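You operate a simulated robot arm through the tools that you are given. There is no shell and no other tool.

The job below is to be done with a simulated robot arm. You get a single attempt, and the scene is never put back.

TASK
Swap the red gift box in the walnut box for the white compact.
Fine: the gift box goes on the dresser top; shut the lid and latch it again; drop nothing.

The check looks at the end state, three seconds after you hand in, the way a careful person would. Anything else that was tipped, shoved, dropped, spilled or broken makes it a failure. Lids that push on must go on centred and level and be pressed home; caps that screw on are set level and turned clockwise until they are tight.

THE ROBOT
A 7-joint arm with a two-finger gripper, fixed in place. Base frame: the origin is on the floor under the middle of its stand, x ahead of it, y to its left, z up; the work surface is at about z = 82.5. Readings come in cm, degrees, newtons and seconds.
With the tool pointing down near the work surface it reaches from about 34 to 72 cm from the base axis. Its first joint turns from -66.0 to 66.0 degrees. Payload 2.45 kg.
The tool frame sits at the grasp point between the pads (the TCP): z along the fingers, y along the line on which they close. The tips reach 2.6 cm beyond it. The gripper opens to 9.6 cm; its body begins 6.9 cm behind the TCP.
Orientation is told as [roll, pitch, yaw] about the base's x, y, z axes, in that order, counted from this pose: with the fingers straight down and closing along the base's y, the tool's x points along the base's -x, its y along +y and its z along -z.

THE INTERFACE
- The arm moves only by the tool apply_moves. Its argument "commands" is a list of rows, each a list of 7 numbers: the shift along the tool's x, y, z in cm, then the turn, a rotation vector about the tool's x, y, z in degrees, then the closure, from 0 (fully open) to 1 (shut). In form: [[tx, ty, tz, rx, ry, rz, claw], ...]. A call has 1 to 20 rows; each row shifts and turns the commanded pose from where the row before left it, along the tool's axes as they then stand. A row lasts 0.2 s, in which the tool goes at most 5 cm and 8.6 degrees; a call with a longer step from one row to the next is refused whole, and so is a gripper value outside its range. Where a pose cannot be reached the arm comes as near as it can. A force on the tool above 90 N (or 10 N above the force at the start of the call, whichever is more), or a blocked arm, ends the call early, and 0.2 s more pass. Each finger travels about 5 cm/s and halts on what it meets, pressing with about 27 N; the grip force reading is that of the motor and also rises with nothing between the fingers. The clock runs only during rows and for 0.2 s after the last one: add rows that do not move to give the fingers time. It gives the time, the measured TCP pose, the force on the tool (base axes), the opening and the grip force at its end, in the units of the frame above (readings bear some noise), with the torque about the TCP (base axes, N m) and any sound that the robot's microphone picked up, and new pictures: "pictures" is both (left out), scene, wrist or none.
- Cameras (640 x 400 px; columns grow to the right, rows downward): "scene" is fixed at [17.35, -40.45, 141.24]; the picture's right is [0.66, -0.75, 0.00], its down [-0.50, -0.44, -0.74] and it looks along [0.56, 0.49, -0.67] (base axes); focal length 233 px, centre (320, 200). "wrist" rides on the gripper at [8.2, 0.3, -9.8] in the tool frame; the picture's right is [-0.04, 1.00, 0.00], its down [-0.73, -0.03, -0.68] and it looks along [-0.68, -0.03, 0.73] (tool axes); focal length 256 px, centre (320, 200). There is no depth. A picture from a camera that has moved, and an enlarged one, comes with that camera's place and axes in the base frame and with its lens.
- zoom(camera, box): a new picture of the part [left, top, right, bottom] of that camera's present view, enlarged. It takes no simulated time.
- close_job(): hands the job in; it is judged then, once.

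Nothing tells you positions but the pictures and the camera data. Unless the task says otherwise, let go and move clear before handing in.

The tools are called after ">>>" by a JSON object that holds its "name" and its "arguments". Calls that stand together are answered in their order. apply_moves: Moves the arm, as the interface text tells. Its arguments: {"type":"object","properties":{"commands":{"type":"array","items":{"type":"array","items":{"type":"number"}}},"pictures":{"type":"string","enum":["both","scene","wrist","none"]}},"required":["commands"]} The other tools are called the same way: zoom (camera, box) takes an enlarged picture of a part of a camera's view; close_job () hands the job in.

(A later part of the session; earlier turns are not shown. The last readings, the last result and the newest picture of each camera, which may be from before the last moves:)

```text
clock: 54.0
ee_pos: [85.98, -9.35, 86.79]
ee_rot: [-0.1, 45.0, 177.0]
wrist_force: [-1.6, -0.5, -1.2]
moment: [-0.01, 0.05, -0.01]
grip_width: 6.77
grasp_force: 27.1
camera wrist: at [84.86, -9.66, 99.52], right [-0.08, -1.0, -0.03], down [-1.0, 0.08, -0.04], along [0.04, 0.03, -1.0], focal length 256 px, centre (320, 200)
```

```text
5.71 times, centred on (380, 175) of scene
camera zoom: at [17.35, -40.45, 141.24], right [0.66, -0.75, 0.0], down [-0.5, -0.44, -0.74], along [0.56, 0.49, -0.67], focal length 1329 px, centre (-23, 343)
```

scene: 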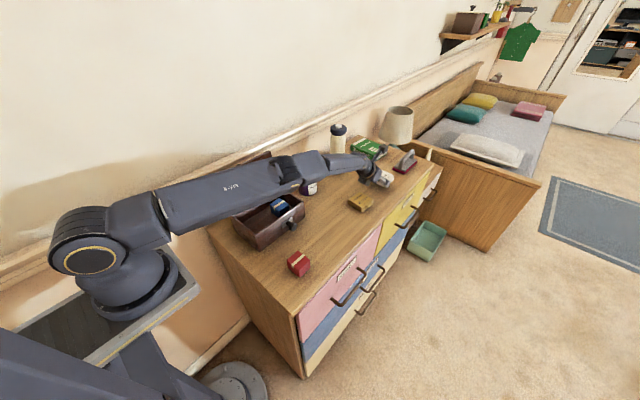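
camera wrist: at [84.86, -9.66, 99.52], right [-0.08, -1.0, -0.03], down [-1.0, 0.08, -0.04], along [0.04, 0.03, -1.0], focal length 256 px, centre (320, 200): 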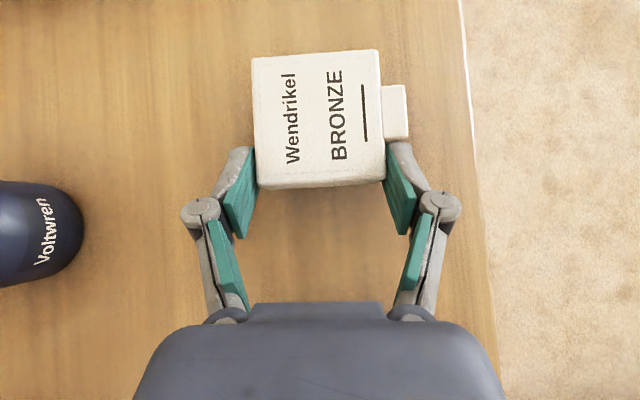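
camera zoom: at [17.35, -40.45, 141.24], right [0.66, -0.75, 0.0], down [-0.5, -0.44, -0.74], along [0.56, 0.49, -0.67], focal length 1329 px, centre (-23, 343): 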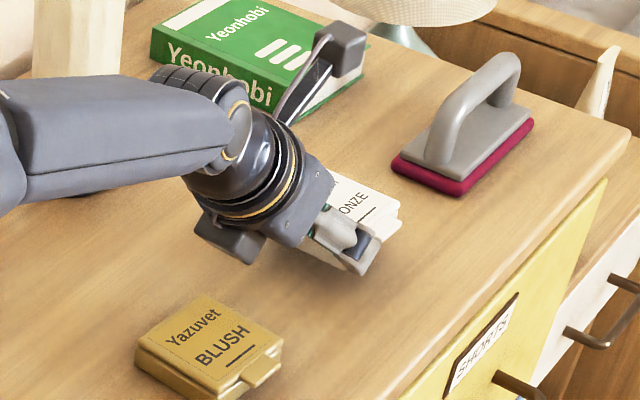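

The compact is held level. I'll raise it to z≈95, clear of the mustard compact, then retreat toward a staging spot near (61, −10) for a regrasp with a vertical tool.

>>> {"name": "apply_moves", "arguments": {"commands": [[1.5, 0, -1.5, 0, 0, 0, 1], [2.2, 0, -2.2, 0, 0, 0, 1], [2.2, 0, -2.2, 0, 0, 0, 1], [-1.0, 0.11, -1.0, 0, 0, 0, 1], [-2.0, 0.21, -2.0, 0, 0, 0, 1], [-2.1, 0.22, -2.1, 0, 0, 0, 1], [-2.1, 0.22, -2.1, 0, 0, 0, 1], [-2.1, 0.22, -2.1, 0, 0, 0, 1], [-2.1, 0.22, -2.1, 0, 0, 0, 1], [-2.1, 0.22, -2.1, 0, 0, 0, 1], [-2.1, 0.22, -2.1, 0, 0, 0, 1], [-2.1, 0.22, -2.1, 0, 0, 0, 1], [-2.0, 0.21, -2.0, 0, 0, 0, 1], [-0.3, 0.05, -0.3, 0, 0, 0, 1], [0, 0, 0, 0, 0, 0, 1]], "pictures": "both"}}

>>> {"name": "zoom", "arguments": {"camera": "scene", "box": [260, 120, 400, 250]}}

```text
clock: 57.2
ee_pos: [57.78, -10.03, 95.13]
ee_rot: [0.0, 45.0, 177.1]
wrist_force: [0.4, -0.7, -1.7]
moment: [0.01, 0.05, -0.01]
grip_width: 6.73
grasp_force: 27.2
camera wrist: at [56.51, -10.28, 107.86], right [-0.08, -1.0, -0.03], down [-1.0, 0.08, -0.04], along [0.04, 0.03, -1.0], focal length 256 px, centre (320, 200)
```

scene: 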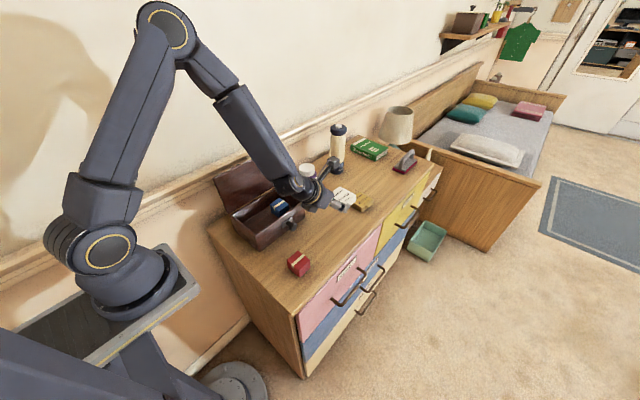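
wrist: 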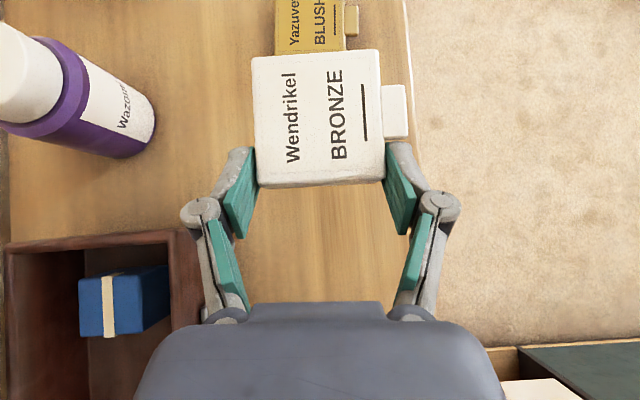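

```text
3.08 times, centred on (330, 185) of scene
camera zoom: at [17.35, -40.45, 141.24], right [0.66, -0.75, 0.0], down [-0.5, -0.44, -0.74], along [0.56, 0.49, -0.67], focal length 716 px, centre (289, 246)
```

zoom: 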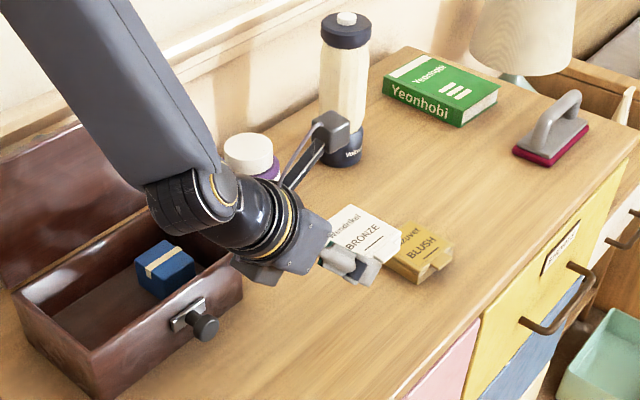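

The compact is over open surface near x 57–65. I'll lower it with the same tilt until it touches down.

>>> {"name": "apply_moves", "arguments": {"commands": [[-1.6, 0, 1.6, 0, 0, 0, 1], [-1.7, 0, 1.7, 0, 0, 0, 1], [-1.6, 0, 1.6, 0, 0, 0, 1], [-1.2, 0, 1.2, 0, 0, 0, 1], [-0.5, 0, 0.5, 0, 0, 0, 1], [-0.3, 0, 0.3, 0, 0, 0, 1], [0, 0, 0, 0, 0, 0, 1]], "pictures": "scene"}}

>>> {"name": "zoom", "arguments": {"camera": "scene", "box": [260, 120, 400, 250]}}

```text
clock: 58.8
ee_pos: [57.84, -10.02, 85.42]
ee_rot: [0.0, 45.0, 177.1]
wrist_force: [0.6, 0.8, -1.7]
moment: [-0.03, 0.04, 0.0]
grip_width: 6.76
grasp_force: 27.0
```

scene: 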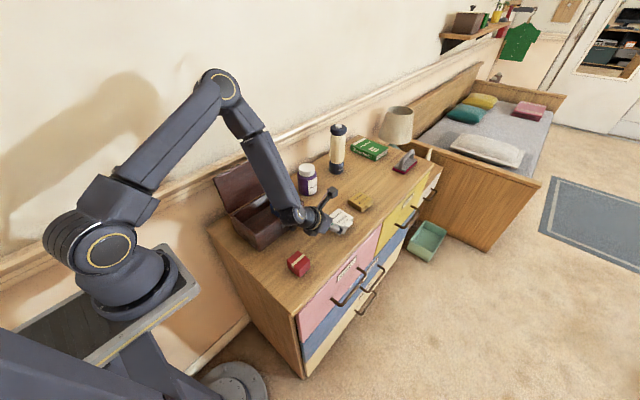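

```text
3.08 times, centred on (330, 185) of scene
camera zoom: at [17.35, -40.45, 141.24], right [0.66, -0.75, 0.0], down [-0.5, -0.44, -0.74], along [0.56, 0.49, -0.67], focal length 716 px, centre (289, 246)
```

zoom: 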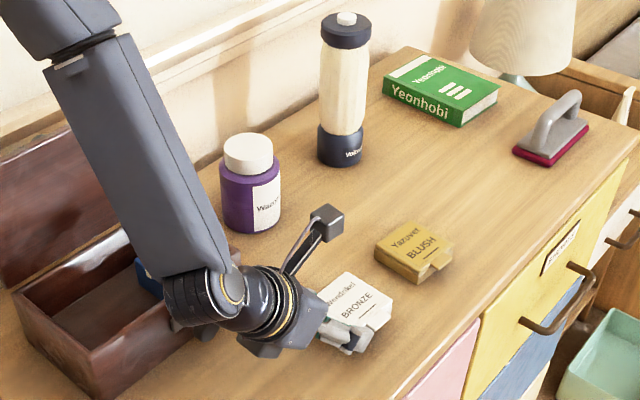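

>>> {"name": "apply_moves", "arguments": {"commands": [[-0.14, 0, 0.14, 0, 0, 0, 1], [-0.14, 0, 0.14, 0, 0, 0, 1], [0, 0, 0, 0, 0, 0, 1]], "pictures": "none"}}

```text
clock: 59.6
ee_pos: [57.7, -9.97, 85.0]
ee_rot: [0.1, 45.1, 176.9]
wrist_force: [-0.1, 0.0, -1.0]
moment: [0.01, 0.01, 0.01]
grip_width: 6.74
grasp_force: 26.5
```

>>> {"name": "apply_moves", "arguments": {"commands": [[-0.07, 0, 0.07, 0, 0, 0, 1], [0, 0, 0, 0, 0, 0, 1]], "pictures": "none"}}

```text
clock: 60.2
ee_pos: [57.68, -9.98, 84.98]
ee_rot: [0.1, 45.1, 177.0]
wrist_force: [-1.4, 1.3, 9.5]
moment: [-0.32, -0.09, 0.01]
grip_width: 6.75
grasp_force: 27.1
```

It has touched down at about 9.5 N. I'll open slowly and rise straight up.

>>> {"name": "apply_moves", "arguments": {"commands": [[0, 0, 0, 0, 0, 0, 0.3], [0, 0, 0, 0, 0, 0, 0.2], [0, 0, 0, 0, 0, 0, 0.1], [0, 0, 0, 0, 0, 0, 0], [0, 0, 0, 0, 0, 0, 0], [1.4, 0, -1.4, 0, 0, 0, 0], [2.8, 0, -2.8, 0, 0, 0, 0], [2.8, 0, -2.8, 0, 0, 0, 0], [2.8, 0, -2.8, 0, 0, 0, 0], [0, 0, 0, 0, 0, 0, 0]], "pictures": "both"}}

>>> {"name": "zoom", "arguments": {"camera": "wrist", "box": [260, 60, 420, 180]}}

>>> {"name": "zoom", "arguments": {"camera": "scene", "box": [220, 120, 400, 290]}}

```text
clock: 62.4
ee_pos: [57.62, -10.01, 98.89]
ee_rot: [0.0, 45.0, 177.0]
wrist_force: [0.8, -0.4, -0.7]
moment: [-0.01, -0.04, 0.0]
grip_width: 9.59
grasp_force: 0.0
camera wrist: at [56.48, -10.29, 111.54], right [-0.08, -1.0, -0.03], down [-1.0, 0.08, -0.04], along [0.04, 0.03, -1.0], focal length 256 px, centre (320, 200)
```

scene: 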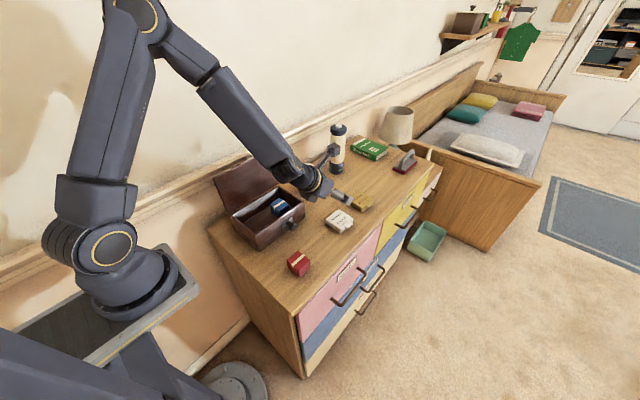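
wrist: 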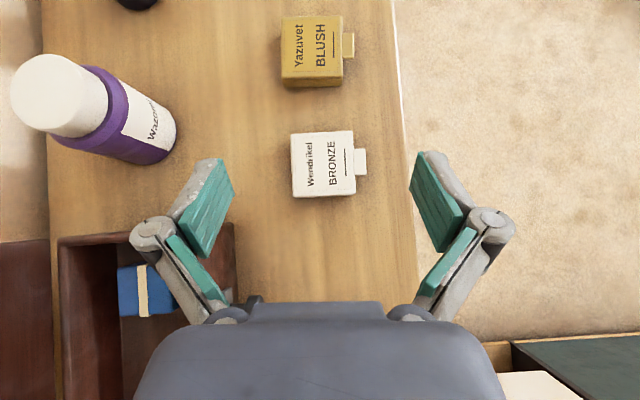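

```text
3.33 times, centred on (340, 120) of wrist
camera zoom: at [56.48, -10.29, 111.54], right [-0.08, -1.0, -0.03], down [-1.0, 0.08, -0.04], along [0.04, 0.03, -1.0], focal length 853 px, centre (253, 467)
```

zoom: 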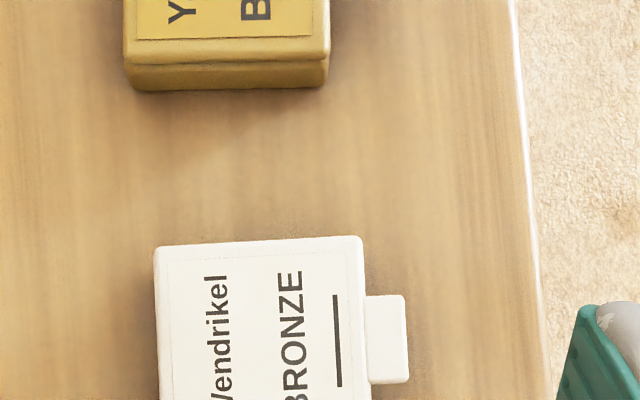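

```text
2.35 times, centred on (310, 205) of scene
camera zoom: at [17.34, -40.45, 141.24], right [0.66, -0.75, 0.0], down [-0.5, -0.44, -0.74], along [0.56, 0.49, -0.67], focal length 547 px, centre (344, 188)
```

zoom: 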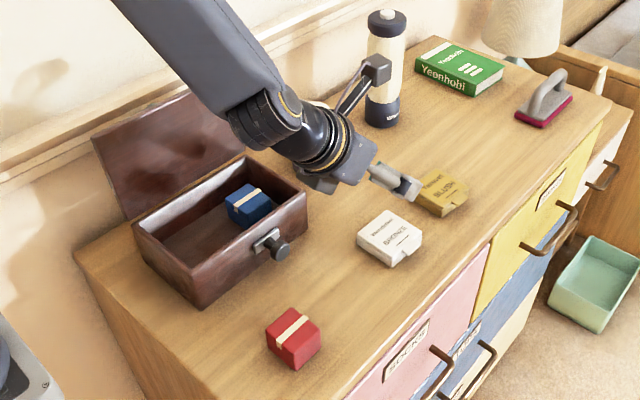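

The compact is set down flat near (61, −10). I'll untilt the tool to vertical and rotate back to yaw 90 for a regrasp across x.

>>> {"name": "apply_moves", "arguments": {"commands": [[0, 0, 0, 0, -7.5, 0, 0], [0, 0, 0, 0, -7.5, 0, 0], [0, 0, 0, 0, -7.5, 0, 0], [0, 0, 0, 0, -7.5, 0, 0], [0, 0, 0, 0, -7.5, 0, 0], [0, 0, 0, 0, -7.5, 0, 0], [0, 0, 0, 0, 0, 7.91, 0], [0, 0, 0, 0, 0, 7.91, 0], [0, 0, 0, 0, 0, 7.91, 0], [0, 0, 0, 0, 0, 7.91, 0], [0, 0, 0, 0, 0, 7.91, 0], [0, 0, 0, 0, 0, 7.91, 0], [0, 0, 0, 0, 0, 7.91, 0], [0, 0, 0, 0, 0, 7.91, 0], [0, 0, 0, 0, 0, 7.91, 0], [0, 0, 0, 0, 0, 7.91, 0], [0, 0, 0, 0, 0, 7.91, 0], [0, 0, 0, 0, 0, 0, 0]], "pictures": "both"}}

>>> {"name": "zoom", "arguments": {"camera": "wrist", "box": [220, 60, 420, 220]}}

```text
clock: 66.2
ee_pos: [57.63, -10.07, 98.74]
ee_rot: [0.0, 0.0, 89.9]
wrist_force: [-0.7, 0.2, -0.1]
moment: [-0.02, -0.01, -0.01]
grip_width: 9.6
grasp_force: 0.1
camera wrist: at [57.37, -18.21, 108.6], right [-1.0, 0.04, 0.0], down [0.03, 0.73, 0.68], along [0.03, 0.68, -0.73], focal length 256 px, centre (320, 200)
```

scene: 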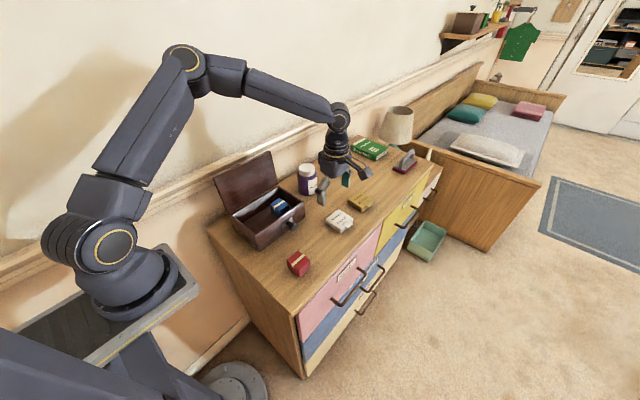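
wrist: 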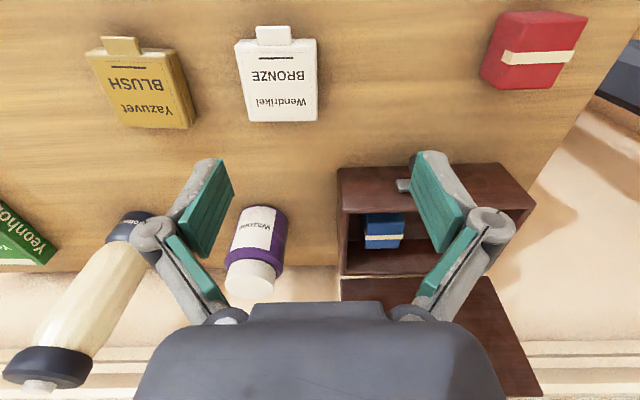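

```text
2.50 times, centred on (320, 140) of wrist
camera zoom: at [57.37, -18.21, 108.6], right [-1.0, 0.04, 0.0], down [0.03, 0.73, 0.68], along [0.03, 0.68, -0.73], focal length 640 px, centre (320, 350)
```

zoom: 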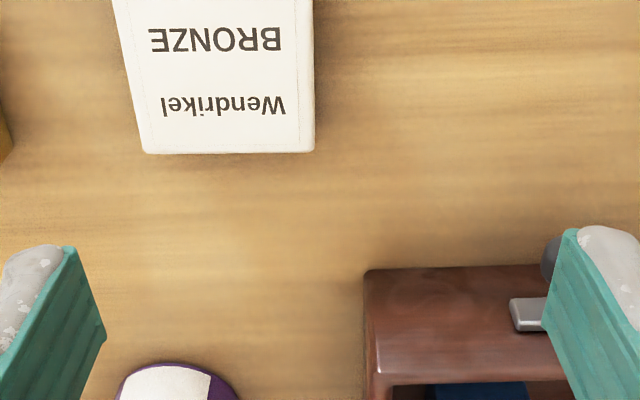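

>>> {"name": "zoom", "arguments": {"camera": "wrist", "box": [210, 10, 350, 130]}}

>>> {"name": "zoom", "arguments": {"camera": "scene", "box": [310, 195, 370, 245]}}

```text
3.33 times, centred on (280, 70) of wrist
camera zoom: at [57.37, -18.21, 108.6], right [-1.0, 0.04, 0.0], down [0.03, 0.73, 0.68], along [0.03, 0.68, -0.73], focal length 853 px, centre (453, 633)
```

zoom: 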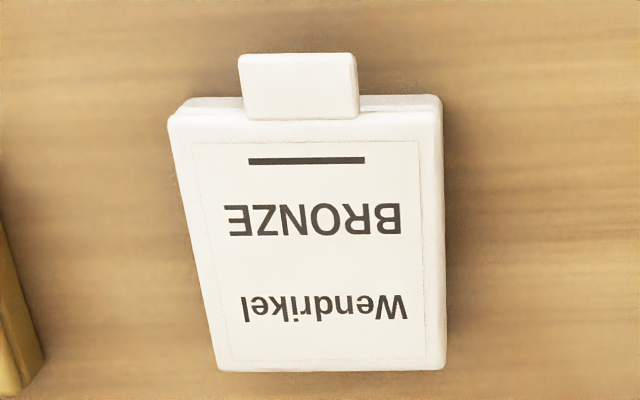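

```text
8.00 times, centred on (340, 220) of scene
camera zoom: at [17.35, -40.45, 141.24], right [0.66, -0.75, 0.0], down [-0.5, -0.44, -0.74], along [0.56, 0.49, -0.67], focal length 1861 px, centre (160, 40)
```

zoom: 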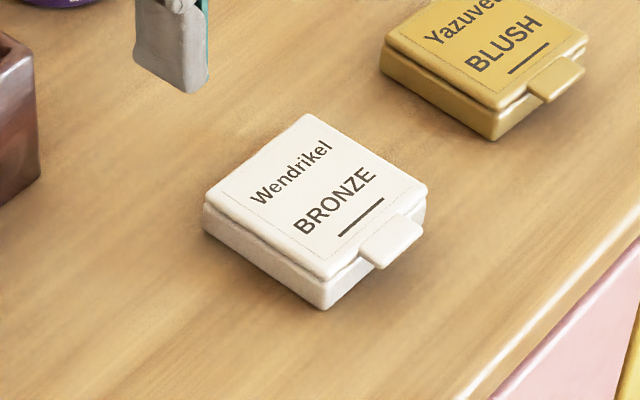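

The compact is at about x 58.1–64.9, y −13.5 to −6.7, turned about −2°. I'll move over its centre with a matching 2° yaw tweak and check centring before descending.

>>> {"name": "apply_moves", "arguments": {"commands": [[0, -1.93, 2.5, 0, 0, 2, 0], [0, -1.94, 2.5, 0, 0, 0, 0], [0, 0, 0, 0, 0, 0, 0]], "pictures": "both"}}

>>> {"name": "zoom", "arguments": {"camera": "wrist", "box": [180, 40, 460, 240]}}

```text
clock: 67.0
ee_pos: [61.44, -10.07, 93.75]
ee_rot: [0.1, 0.1, 88.0]
wrist_force: [0.4, 0.1, -0.2]
moment: [-0.03, -0.03, 0.05]
grip_width: 9.61
grasp_force: 0.0
camera wrist: at [60.92, -18.28, 103.58], right [-1.0, 0.08, 0.0], down [0.06, 0.73, 0.68], along [0.05, 0.68, -0.73], focal length 256 px, centre (320, 200)
```

scene: 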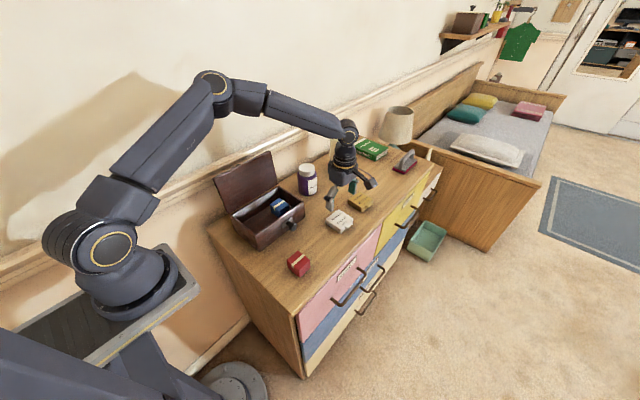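
wrist: 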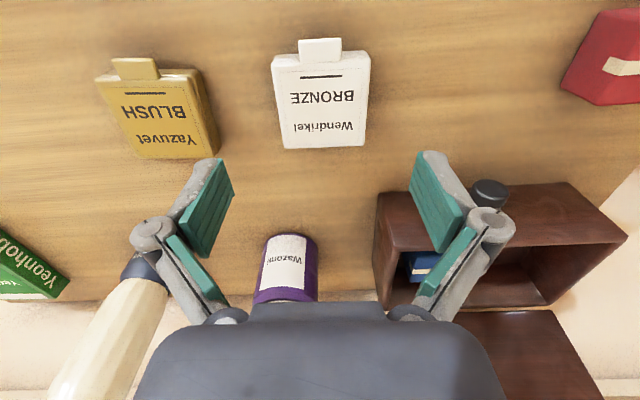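

```text
2.00 times, centred on (320, 140) of wrist
camera zoom: at [60.92, -18.28, 103.58], right [-1.0, 0.08, 0.0], down [0.06, 0.73, 0.68], along [0.05, 0.68, -0.73], focal length 512 px, centre (320, 320)
```

zoom: 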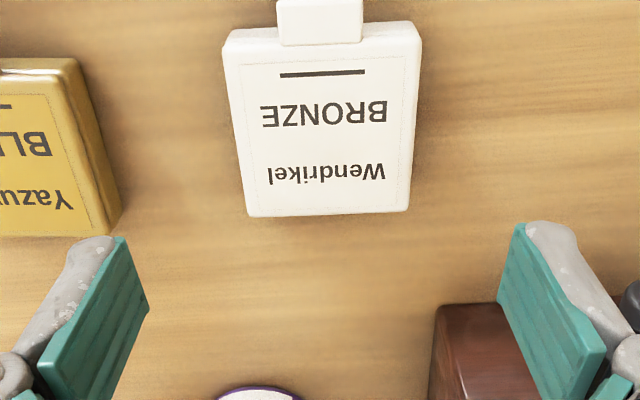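

The compact is centred within about 0.1 cm. I'll descend to z≈84.9 with the fingers at about 8 cm and check before closing.

>>> {"name": "apply_moves", "arguments": {"commands": [[0, -0.05, 2.4, 0, 0, 0, 0.17], [0, -0.05, 2.4, 0, 0, 0, 0.17], [0, 0, 2.2, 0, 0, 0, 0.17], [0, 0, 1.2, 0, 0, 0, 0.17], [0, 0, 0.6, 0, 0, 0, 0.17], [0, 0, 0, 0, 0, 0, 0.17]], "pictures": "both"}}

>>> {"name": "zoom", "arguments": {"camera": "scene", "box": [300, 170, 380, 250]}}

>>> {"name": "zoom", "arguments": {"camera": "wrist", "box": [180, 60, 460, 260]}}

```text
clock: 68.4
ee_pos: [61.66, -10.14, 84.93]
ee_rot: [-0.2, 0.0, 88.1]
wrist_force: [-0.3, -0.4, 0.5]
moment: [-0.02, -0.01, 0.02]
grip_width: 7.97
grasp_force: 0.0
camera wrist: at [61.05, -18.29, 94.77], right [-1.0, 0.07, 0.0], down [0.06, 0.73, 0.68], along [0.05, 0.68, -0.73], focal length 256 px, centre (320, 200)
```

scene: 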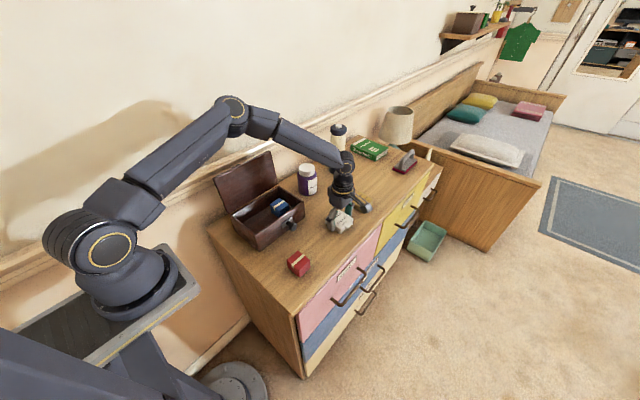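
wrist: 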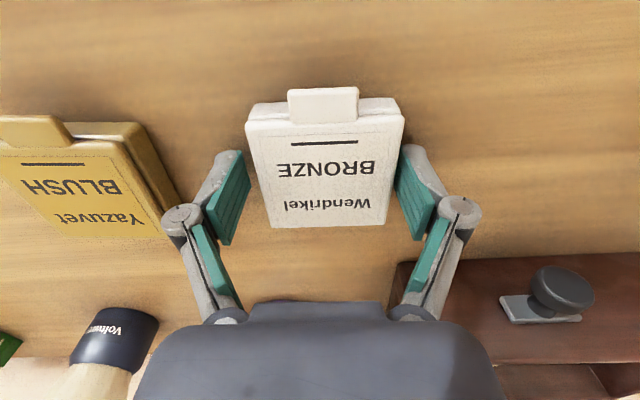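

```text
5.00 times, centred on (340, 210) of scene
camera zoom: at [17.35, -40.45, 141.24], right [0.66, -0.75, 0.0], down [-0.5, -0.44, -0.74], along [0.56, 0.49, -0.67], focal length 1163 px, centre (220, 150)
```

zoom: 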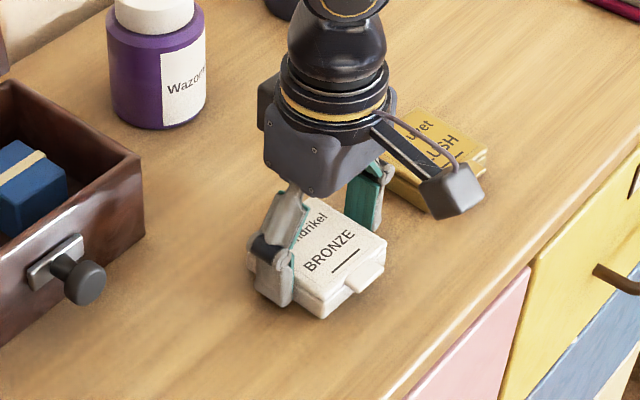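

```text
2.00 times, centred on (320, 160) of wrist
camera zoom: at [61.05, -18.29, 94.77], right [-1.0, 0.07, 0.0], down [0.06, 0.73, 0.68], along [0.05, 0.68, -0.73], focal length 512 px, centre (320, 280)
```

zoom: 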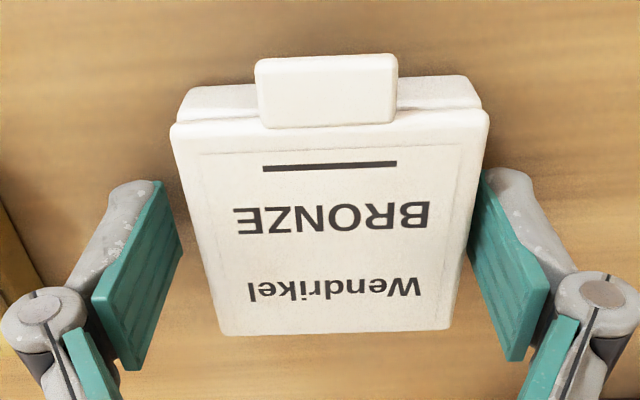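

The compact sits about 0.2 cm toward −x relative to the pads. I'll shift slightly, then close.

>>> {"name": "apply_moves", "arguments": {"commands": [[0, 0.2, 0, 0, 0, 0, 0.17], [0, 0, 0, 0, 0, 0, 0.25], [0, 0, 0, 0, 0, 0, 0.35], [0, 0, 0, 0, 0, 0, 0.6], [0, 0, 0, 0, 0, 0, 1], [0, 0, 0, 0, 0, 0, 1]], "pictures": "both"}}

>>> {"name": "zoom", "arguments": {"camera": "wrist", "box": [180, 60, 460, 260]}}

>>> {"name": "zoom", "arguments": {"camera": "scene", "box": [300, 170, 380, 250]}}

```text
clock: 69.8
ee_pos: [61.5, -10.15, 84.95]
ee_rot: [-0.1, 0.0, 88.0]
wrist_force: [-1.7, 1.3, 4.6]
moment: [0.0, 0.05, -0.04]
grip_width: 6.73
grasp_force: 26.9
camera wrist: at [60.86, -18.29, 94.82], right [-1.0, 0.07, 0.0], down [0.05, 0.73, 0.68], along [0.05, 0.68, -0.73], focal length 256 px, centre (320, 200)
```

scene: 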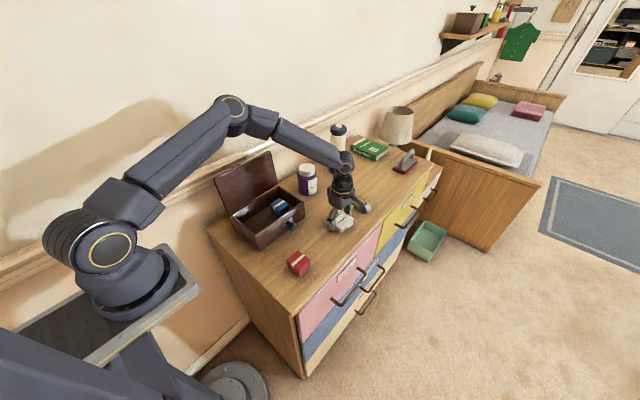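
wrist: 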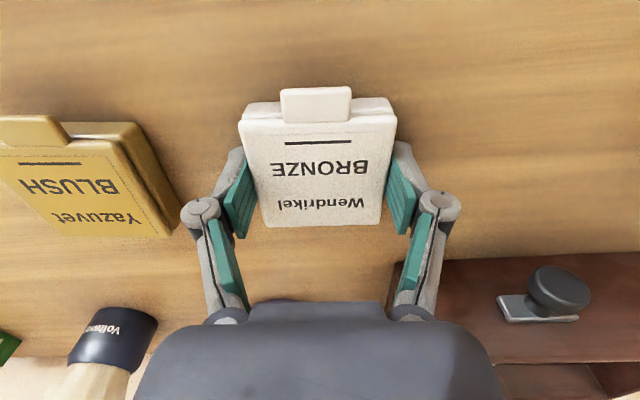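

```text
2.00 times, centred on (320, 160) of wrist
camera zoom: at [60.86, -18.29, 94.82], right [-1.0, 0.07, 0.0], down [0.05, 0.73, 0.68], along [0.05, 0.68, -0.73], focal length 512 px, centre (320, 280)
```

zoom: 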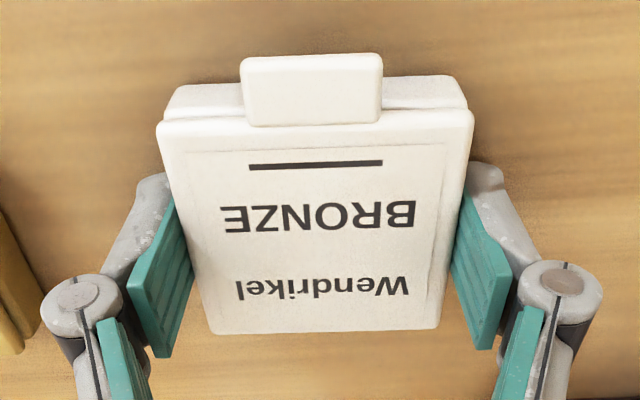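

```text
5.00 times, centred on (340, 210) of scene
camera zoom: at [17.34, -40.45, 141.25], right [0.66, -0.75, 0.0], down [-0.5, -0.44, -0.74], along [0.56, 0.49, -0.67], focal length 1163 px, centre (220, 150)
```

zoom: 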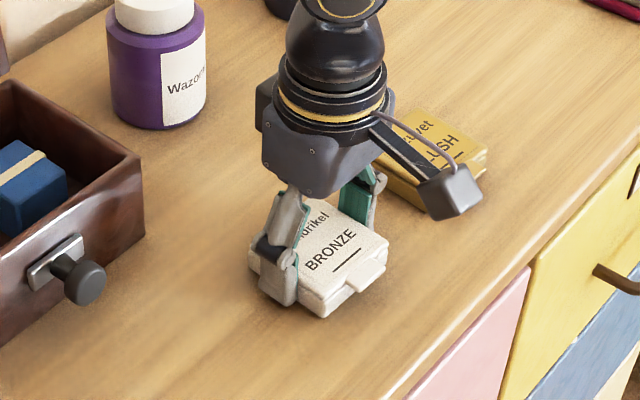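

Gripped at 6.73 cm. I'll lift gently, verify the hold, then carry it above the walnut box with yaw back to 90.

>>> {"name": "apply_moves", "arguments": {"commands": [[0, 0, -0.4, 0, 0, 0, 1], [0, 0, -0.8, 0, 0, 0, 1], [0, 0, -1.5, 0, 0, 0, 1], [0, 0, -3, 0, 0, 0, 1], [0, 0, -3.5, 0, 0, 0, 1], [0, 0, -3.5, 0, 0, 0, 1], [0, 0, -3.5, 0, 0, -2, 1], [0, 0, 0, 0, 0, 0, 1]], "pictures": "both"}}

>>> {"name": "zoom", "arguments": {"camera": "scene", "box": [300, 130, 400, 230]}}

```text
clock: 71.6
ee_pos: [61.36, -10.05, 101.2]
ee_rot: [0.0, -0.1, 90.0]
wrist_force: [-0.8, -0.2, -1.4]
moment: [-0.03, -0.04, 0.02]
grip_width: 6.73
grasp_force: 26.7
camera wrist: at [61.08, -18.21, 110.95], right [-1.0, 0.04, 0.0], down [0.03, 0.73, 0.68], along [0.03, 0.68, -0.73], focal length 256 px, centre (320, 200)
```

scene: 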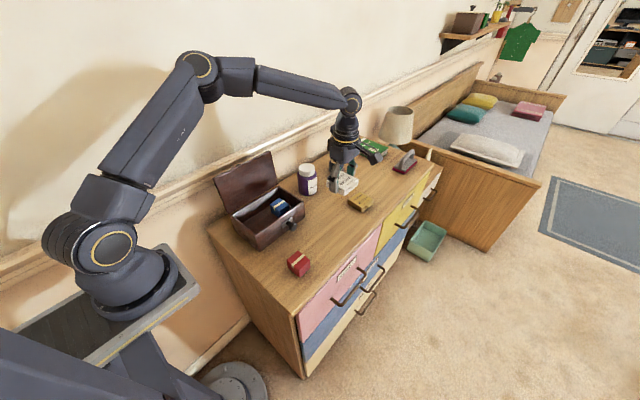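
wrist: 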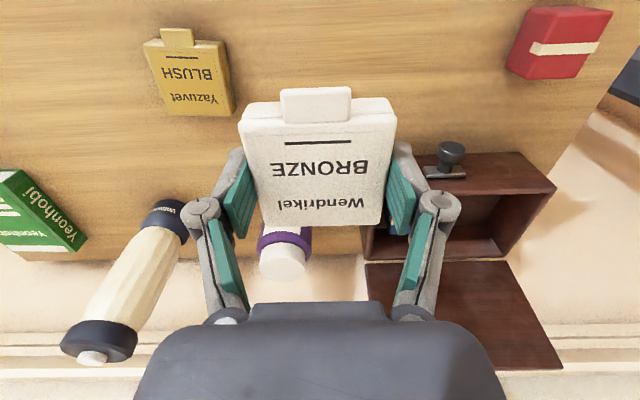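

```text
4.00 times, centred on (350, 180) of scene
camera zoom: at [17.35, -40.45, 141.24], right [0.66, -0.75, 0.0], down [-0.5, -0.44, -0.74], along [0.56, 0.49, -0.67], focal length 930 px, centre (200, 280)
```

zoom: 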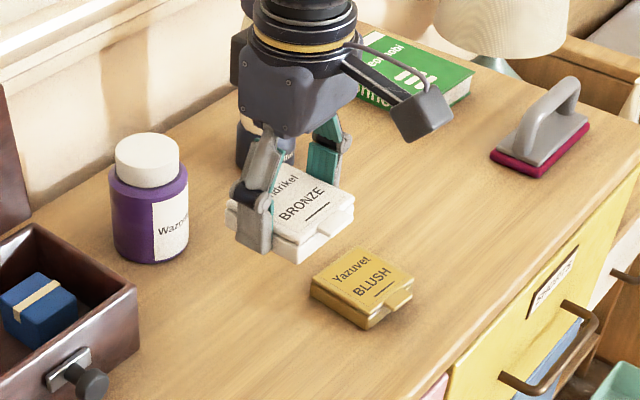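

Held firmly. I'll carry it to hover above the empty half of the walnut box.

>>> {"name": "apply_moves", "arguments": {"commands": [[-1.2, 1.3, 0, 0, 0, 0, 1], [-2.4, 2.6, 0, 0, 0, 0, 1], [-2.5, 2.7, 0, 0, 0, 0, 1], [-2.5, 2.7, 0, 0, 0, 0, 1], [-2.5, 2.7, 0, 0, 0, 0, 1], [-2.5, 2.6, 0, 0, 0, 0, 1], [-2.4, 2.56, 0, 0, 0, 0, 1], [-1.25, 1.3, 0, 0, 0, 0, 1], [0, 0, 0, 0, 0, 0, 1]], "pictures": "both"}}

>>> {"name": "zoom", "arguments": {"camera": "wrist", "box": [160, 20, 480, 240]}}

>>> {"name": "zoom", "arguments": {"camera": "scene", "box": [220, 140, 320, 260]}}

```text
clock: 73.6
ee_pos: [42.93, 7.28, 101.06]
ee_rot: [0.0, -0.1, 90.0]
wrist_force: [-0.1, 0.2, -1.8]
moment: [-0.01, -0.01, -0.01]
grip_width: 6.76
grasp_force: 26.9
camera wrist: at [42.63, -0.91, 110.87], right [-1.0, 0.04, 0.0], down [0.03, 0.73, 0.68], along [0.03, 0.68, -0.73], focal length 256 px, centre (320, 200)
```

scene: 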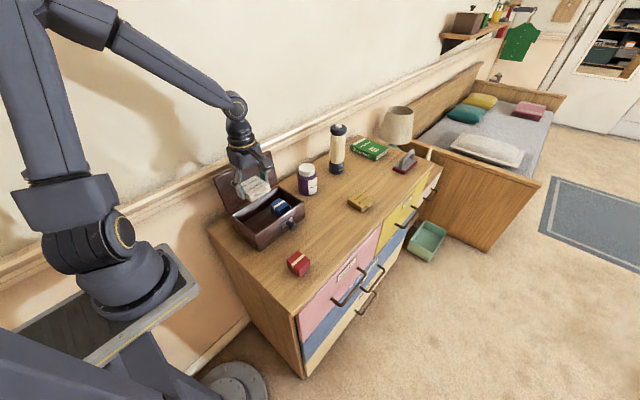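
wrist: 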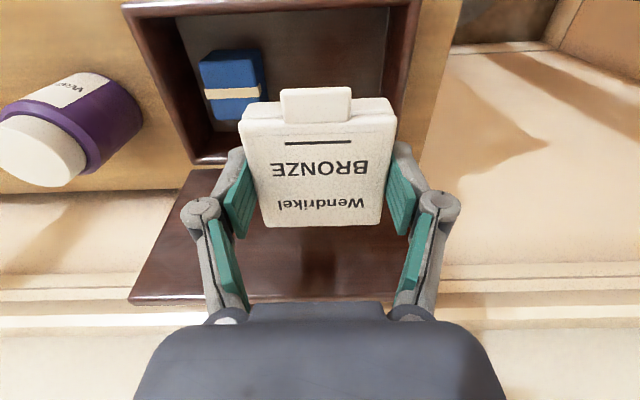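

```text
1.82 times, centred on (320, 130) of wrist
camera zoom: at [42.63, -0.91, 110.87], right [-1.0, 0.04, 0.0], down [0.03, 0.73, 0.68], along [0.03, 0.68, -0.73], focal length 465 px, centre (320, 327)
```

zoom: 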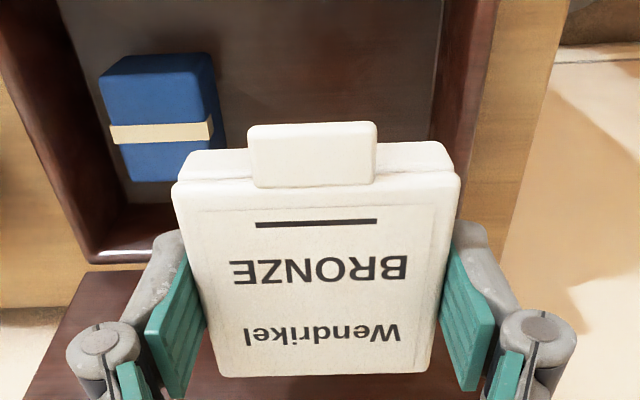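

```text
3.33 times, centred on (270, 200) of scene
camera zoom: at [17.35, -40.45, 141.24], right [0.66, -0.75, 0.0], down [-0.5, -0.44, -0.74], along [0.56, 0.49, -0.67], focal length 775 px, centre (487, 200)
```

zoom: 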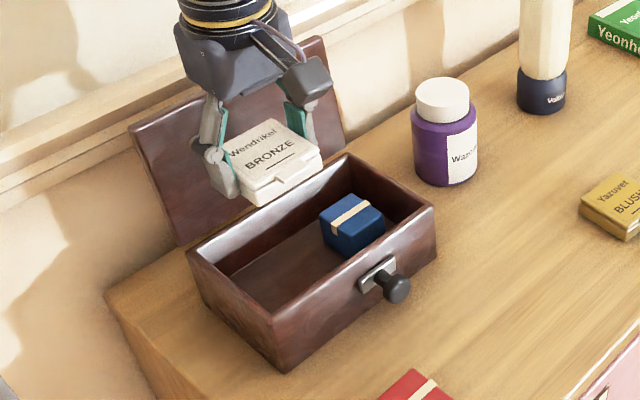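

>>> {"name": "zoom", "arguments": {"camera": "wrist", "box": [360, 0, 460, 110]}}

>>> {"name": "zoom", "arguments": {"camera": "wrist", "box": [180, 20, 280, 170]}}

>>> {"name": "zoom", "arguments": {"camera": "scene", "box": [225, 190, 310, 260]}}

```text
3.64 times, centred on (410, 55) of wrist
camera zoom: at [42.63, -0.91, 110.87], right [-1.0, 0.04, 0.0], down [0.03, 0.73, 0.68], along [0.03, 0.68, -0.73], focal length 931 px, centre (-7, 727)
```

zoom: 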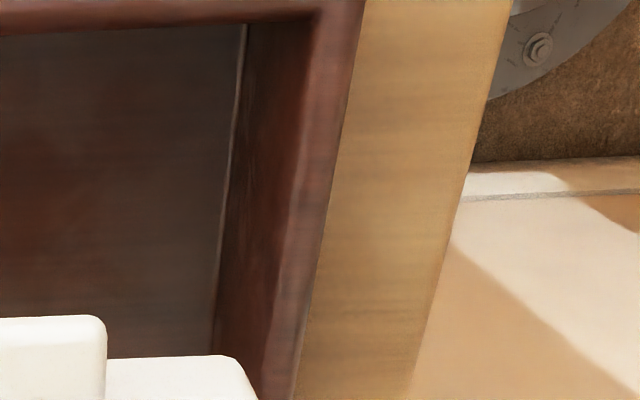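

```text
2.67 times, centred on (230, 95) of wrist
camera zoom: at [42.63, -0.91, 110.87], right [-1.0, 0.04, 0.0], down [0.03, 0.73, 0.68], along [0.03, 0.68, -0.73], focal length 683 px, centre (560, 480)
```

zoom: 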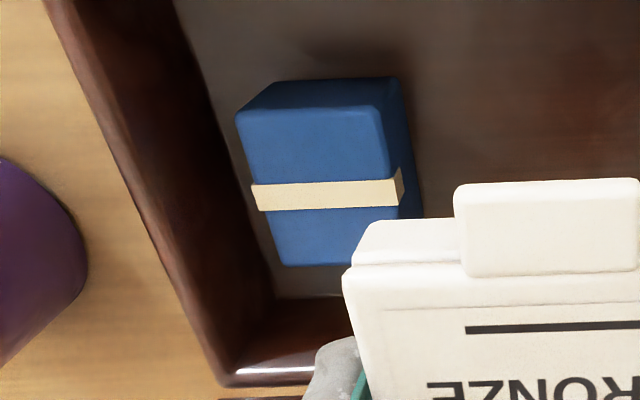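

```text
5.71 times, centred on (268, 225) of scene
camera zoom: at [17.35, -40.45, 141.24], right [0.66, -0.75, 0.0], down [-0.5, -0.44, -0.74], along [0.56, 0.49, -0.67], focal length 1329 px, centre (620, 57)
```

zoom: 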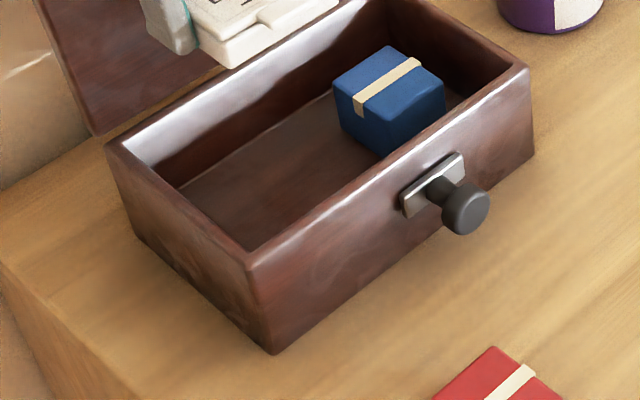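

The inner left wall is at x≈37.05 and the blue box's near face at x≈48.27, and the knuckles reach about 2.1 cm outside the pads. So x≈42.9 is the right centre, and I'll lower to just before the knuckles reach the rim and check clearances.

>>> {"name": "apply_moves", "arguments": {"commands": [[0, 0, 3, 0, 0, 0, 1], [0, 0, 3, 0, 0, 0, 1], [0, 0, 2.5, 0, 0, 0, 1], [0, 0, 2, 0, 0, 0, 1], [0, 0, 1.5, 0, 0, 0, 1], [0, 0, 0.5, 0, 0, 0, 1], [0, 0, 0, 0, 0, 0, 1]], "pictures": "both"}}

>>> {"name": "zoom", "arguments": {"camera": "wrist", "box": [160, 100, 480, 300]}}

>>> {"name": "zoom", "arguments": {"camera": "scene", "box": [230, 170, 310, 250]}}

```text
clock: 75.2
ee_pos: [43.08, 7.18, 88.59]
ee_rot: [0.1, 0.0, 90.0]
wrist_force: [0.7, 0.1, -0.2]
moment: [0.0, 0.01, 0.01]
grip_width: 6.75
grasp_force: 26.9
camera wrist: at [42.71, -1.02, 98.47], right [-1.0, 0.04, 0.0], down [0.03, 0.73, 0.68], along [0.03, 0.68, -0.73], focal length 256 px, centre (320, 200)
```

scene: 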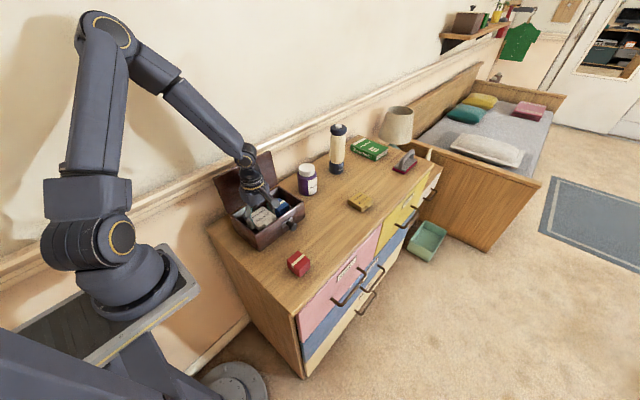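
wrist: 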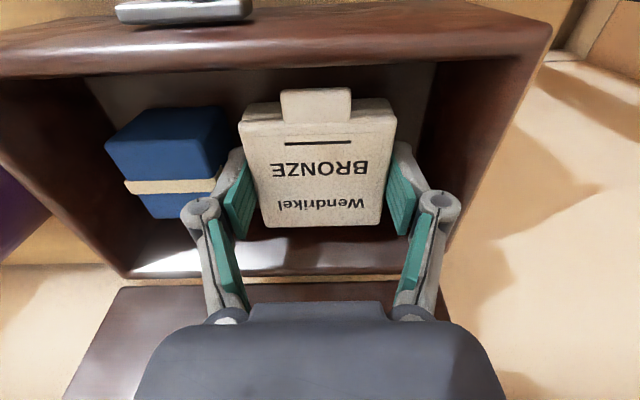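

```text
2.00 times, centred on (320, 200) of wrist
camera zoom: at [42.71, -1.02, 98.47], right [-1.0, 0.04, 0.0], down [0.03, 0.73, 0.68], along [0.03, 0.68, -0.73], focal length 512 px, centre (320, 200)
```

zoom: 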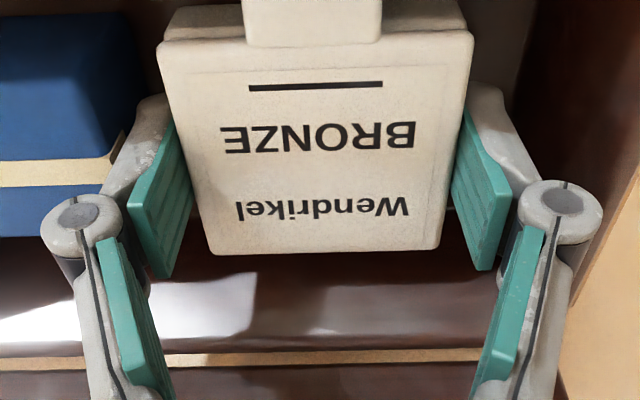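

```text
5.00 times, centred on (270, 210) of scene
camera zoom: at [17.35, -40.45, 141.24], right [0.66, -0.75, 0.0], down [-0.5, -0.44, -0.74], along [0.56, 0.49, -0.67], focal length 1163 px, centre (570, 150)
```

zoom: 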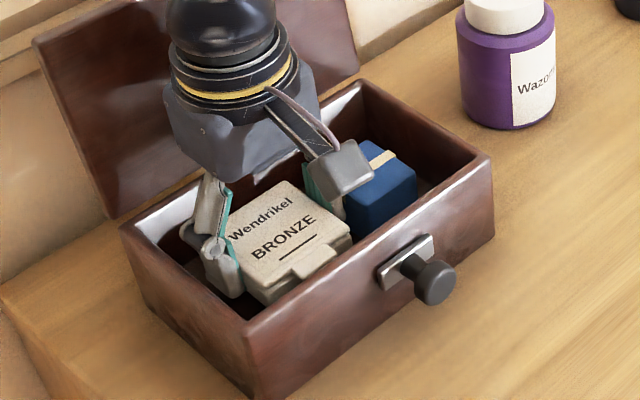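

There is about 0.45 cm of clearance to the left wall and 0.55 cm to the blue box. I'll lower the last bit in small steps until the compact touches the floor, expected near TCP z≈87.3.

>>> {"name": "apply_moves", "arguments": {"commands": [[0, 0, 0.4, 0, 0, 0, 1], [0, 0, 0.4, 0, 0, 0, 1], [0, 0, 0.2, 0, 0, 0, 1], [0, 0, 0, 0, 0, 0, 1]], "pictures": "wrist"}}

```text
clock: 76.2
ee_pos: [43.03, 6.97, 87.59]
ee_rot: [0.0, 0.0, 90.1]
wrist_force: [-0.2, 0.1, -1.3]
moment: [0.0, -0.02, -0.02]
grip_width: 6.75
grasp_force: 27.2
camera wrist: at [42.72, -1.01, 97.48], right [-1.0, 0.04, 0.0], down [0.03, 0.73, 0.68], along [0.03, 0.68, -0.73], focal length 256 px, centre (320, 200)
```

wrist: 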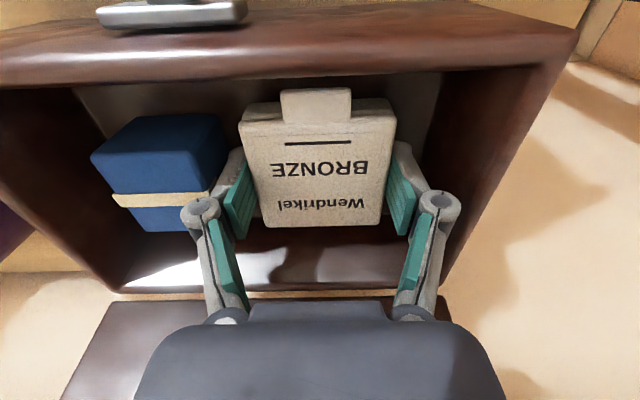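

>>> {"name": "apply_moves", "arguments": {"commands": [[0, 0, 0.15, 0, 0, 0, 1], [0, 0, 0.1, 0, 0, 0, 1], [0, 0, 0, 0, 0, 0, 1]], "pictures": "none"}}

```text
clock: 77.0
ee_pos: [43.03, 7.18, 87.35]
ee_rot: [0.0, 0.0, 90.0]
wrist_force: [0.4, 0.6, -2.0]
moment: [0.03, 0.03, 0.0]
grip_width: 6.74
grasp_force: 26.7
```

>>> {"name": "apply_moves", "arguments": {"commands": [[0, 0, 0.1, 0, 0, 0, 1], [0, 0, 0.1, 0, 0, 0, 1], [0, 0, 0, 0, 0, 0, 1]], "pictures": "none"}}

```text
clock: 77.8
ee_pos: [43.05, 7.14, 87.18]
ee_rot: [-0.1, 0.0, 90.0]
wrist_force: [-0.1, -0.3, -0.8]
moment: [0.02, 0.0, -0.03]
grip_width: 6.77
grasp_force: 27.3
```

>>> {"name": "apply_moves", "arguments": {"commands": [[0, 0, 0.1, 0, 0, 0, 1], [0, 0, 0.1, 0, 0, 0, 1], [0, 0, 0, 0, 0, 0, 1]], "pictures": "none"}}

```text
clock: 78.6
ee_pos: [43.01, 7.3, 87.07]
ee_rot: [0.0, -0.1, 90.0]
wrist_force: [-0.4, 0.5, -0.7]
moment: [-0.02, 0.01, -0.01]
grip_width: 6.76
grasp_force: 27.1
```

>>> {"name": "apply_moves", "arguments": {"commands": [[0, 0, 0.1, 0, 0, 0, 1], [0, 0, 0.1, 0, 0, 0, 1], [0, 0, 0, 0, 0, 0, 1]], "pictures": "both"}}

>>> {"name": "zoom", "arguments": {"camera": "wrist", "box": [160, 60, 480, 300]}}

>>> {"name": "zoom", "arguments": {"camera": "scene", "box": [230, 170, 310, 250]}}

```text
clock: 79.4
ee_pos: [43.04, 7.08, 86.84]
ee_rot: [0.0, 0.0, 89.9]
wrist_force: [-4.3, 0.4, 20.3]
moment: [0.02, 0.12, -0.03]
grip_width: 6.74
grasp_force: 26.8
camera wrist: at [42.71, -1.0, 96.69], right [-1.0, 0.04, 0.0], down [0.03, 0.73, 0.68], along [0.03, 0.68, -0.73], focal length 256 px, centre (320, 200)
```

scene: 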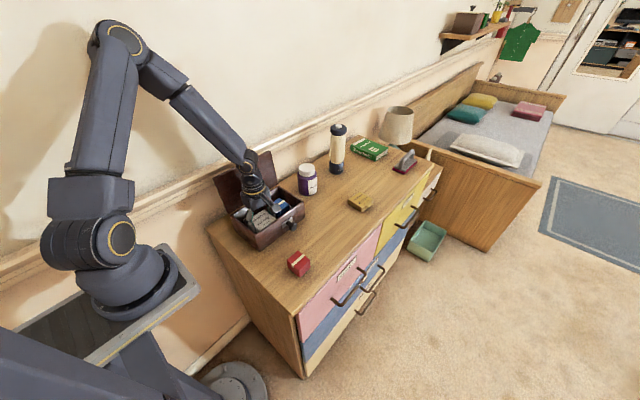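
wrist: 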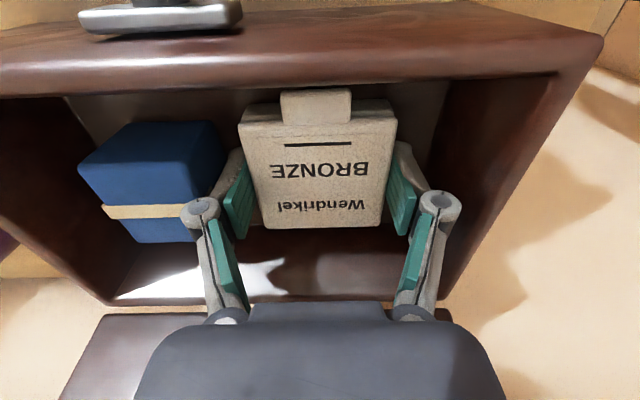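

```text
1.67 times, centred on (320, 180) of wrist
camera zoom: at [42.71, -1.0, 96.69], right [-1.0, 0.04, 0.0], down [0.03, 0.73, 0.68], along [0.03, 0.68, -0.73], focal length 427 px, centre (320, 233)
```

zoom: 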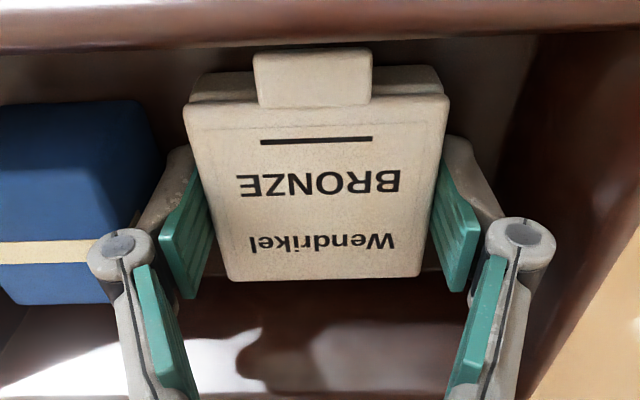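

```text
5.00 times, centred on (270, 210) of scene
camera zoom: at [17.31, -40.46, 141.25], right [0.66, -0.75, 0.0], down [-0.5, -0.44, -0.74], along [0.56, 0.49, -0.67], focal length 1163 px, centre (570, 150)
```

zoom: 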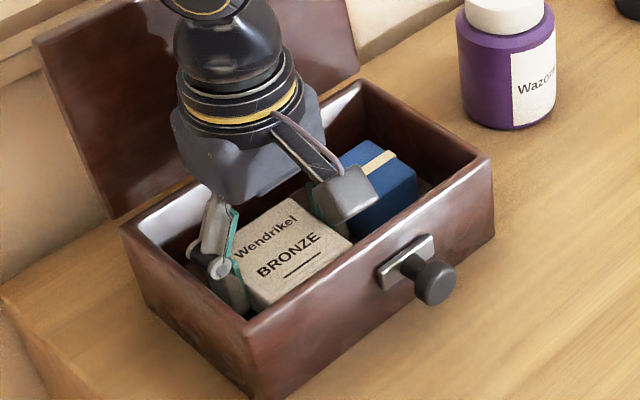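

It has contacted the floor at about 20 N, with the compact pushed up slightly in the grip. I'll ease off a hair, open just enough to release while staying clear of the wall and the blue box, then rise.

>>> {"name": "apply_moves", "arguments": {"commands": [[0, 0, -0.08, 0, 0, 0, 1], [0, 0, 0, 0, 0, 0, 0.26], [0, 0, 0, 0, 0, 0, 0.25], [0, 0, 0, 0, 0, 0, 0.25]], "pictures": "both"}}

>>> {"name": "zoom", "arguments": {"camera": "wrist", "box": [160, 60, 480, 300]}}

```text
clock: 80.4
ee_pos: [42.92, 7.16, 86.9]
ee_rot: [0.1, -0.1, 90.0]
wrist_force: [-0.5, -0.6, -0.5]
moment: [-0.01, 0.01, 0.02]
grip_width: 7.17
grasp_force: 0.1
camera wrist: at [42.72, -1.0, 96.74], right [-1.0, 0.04, 0.0], down [0.03, 0.73, 0.68], along [0.03, 0.68, -0.73], focal length 256 px, centre (320, 200)
```

scene: 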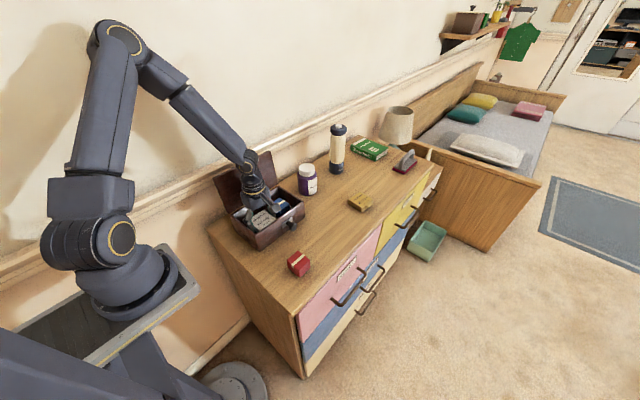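
wrist: 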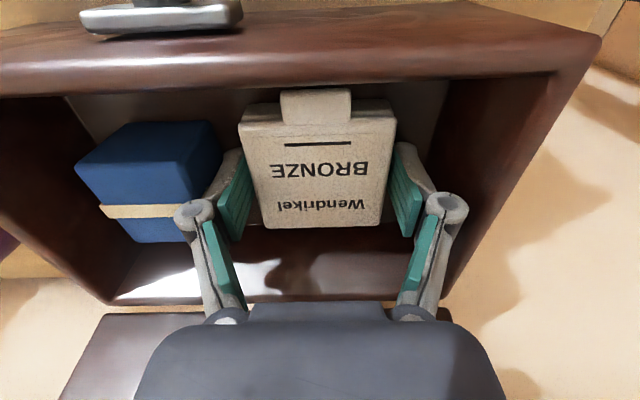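

```text
1.67 times, centred on (320, 180) of wrist
camera zoom: at [42.72, -1.0, 96.74], right [-1.0, 0.04, 0.0], down [0.03, 0.73, 0.68], along [0.03, 0.68, -0.73], focal length 427 px, centre (320, 233)
```

zoom: 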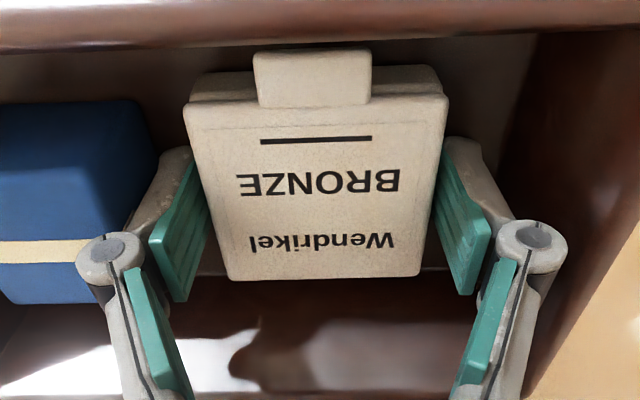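

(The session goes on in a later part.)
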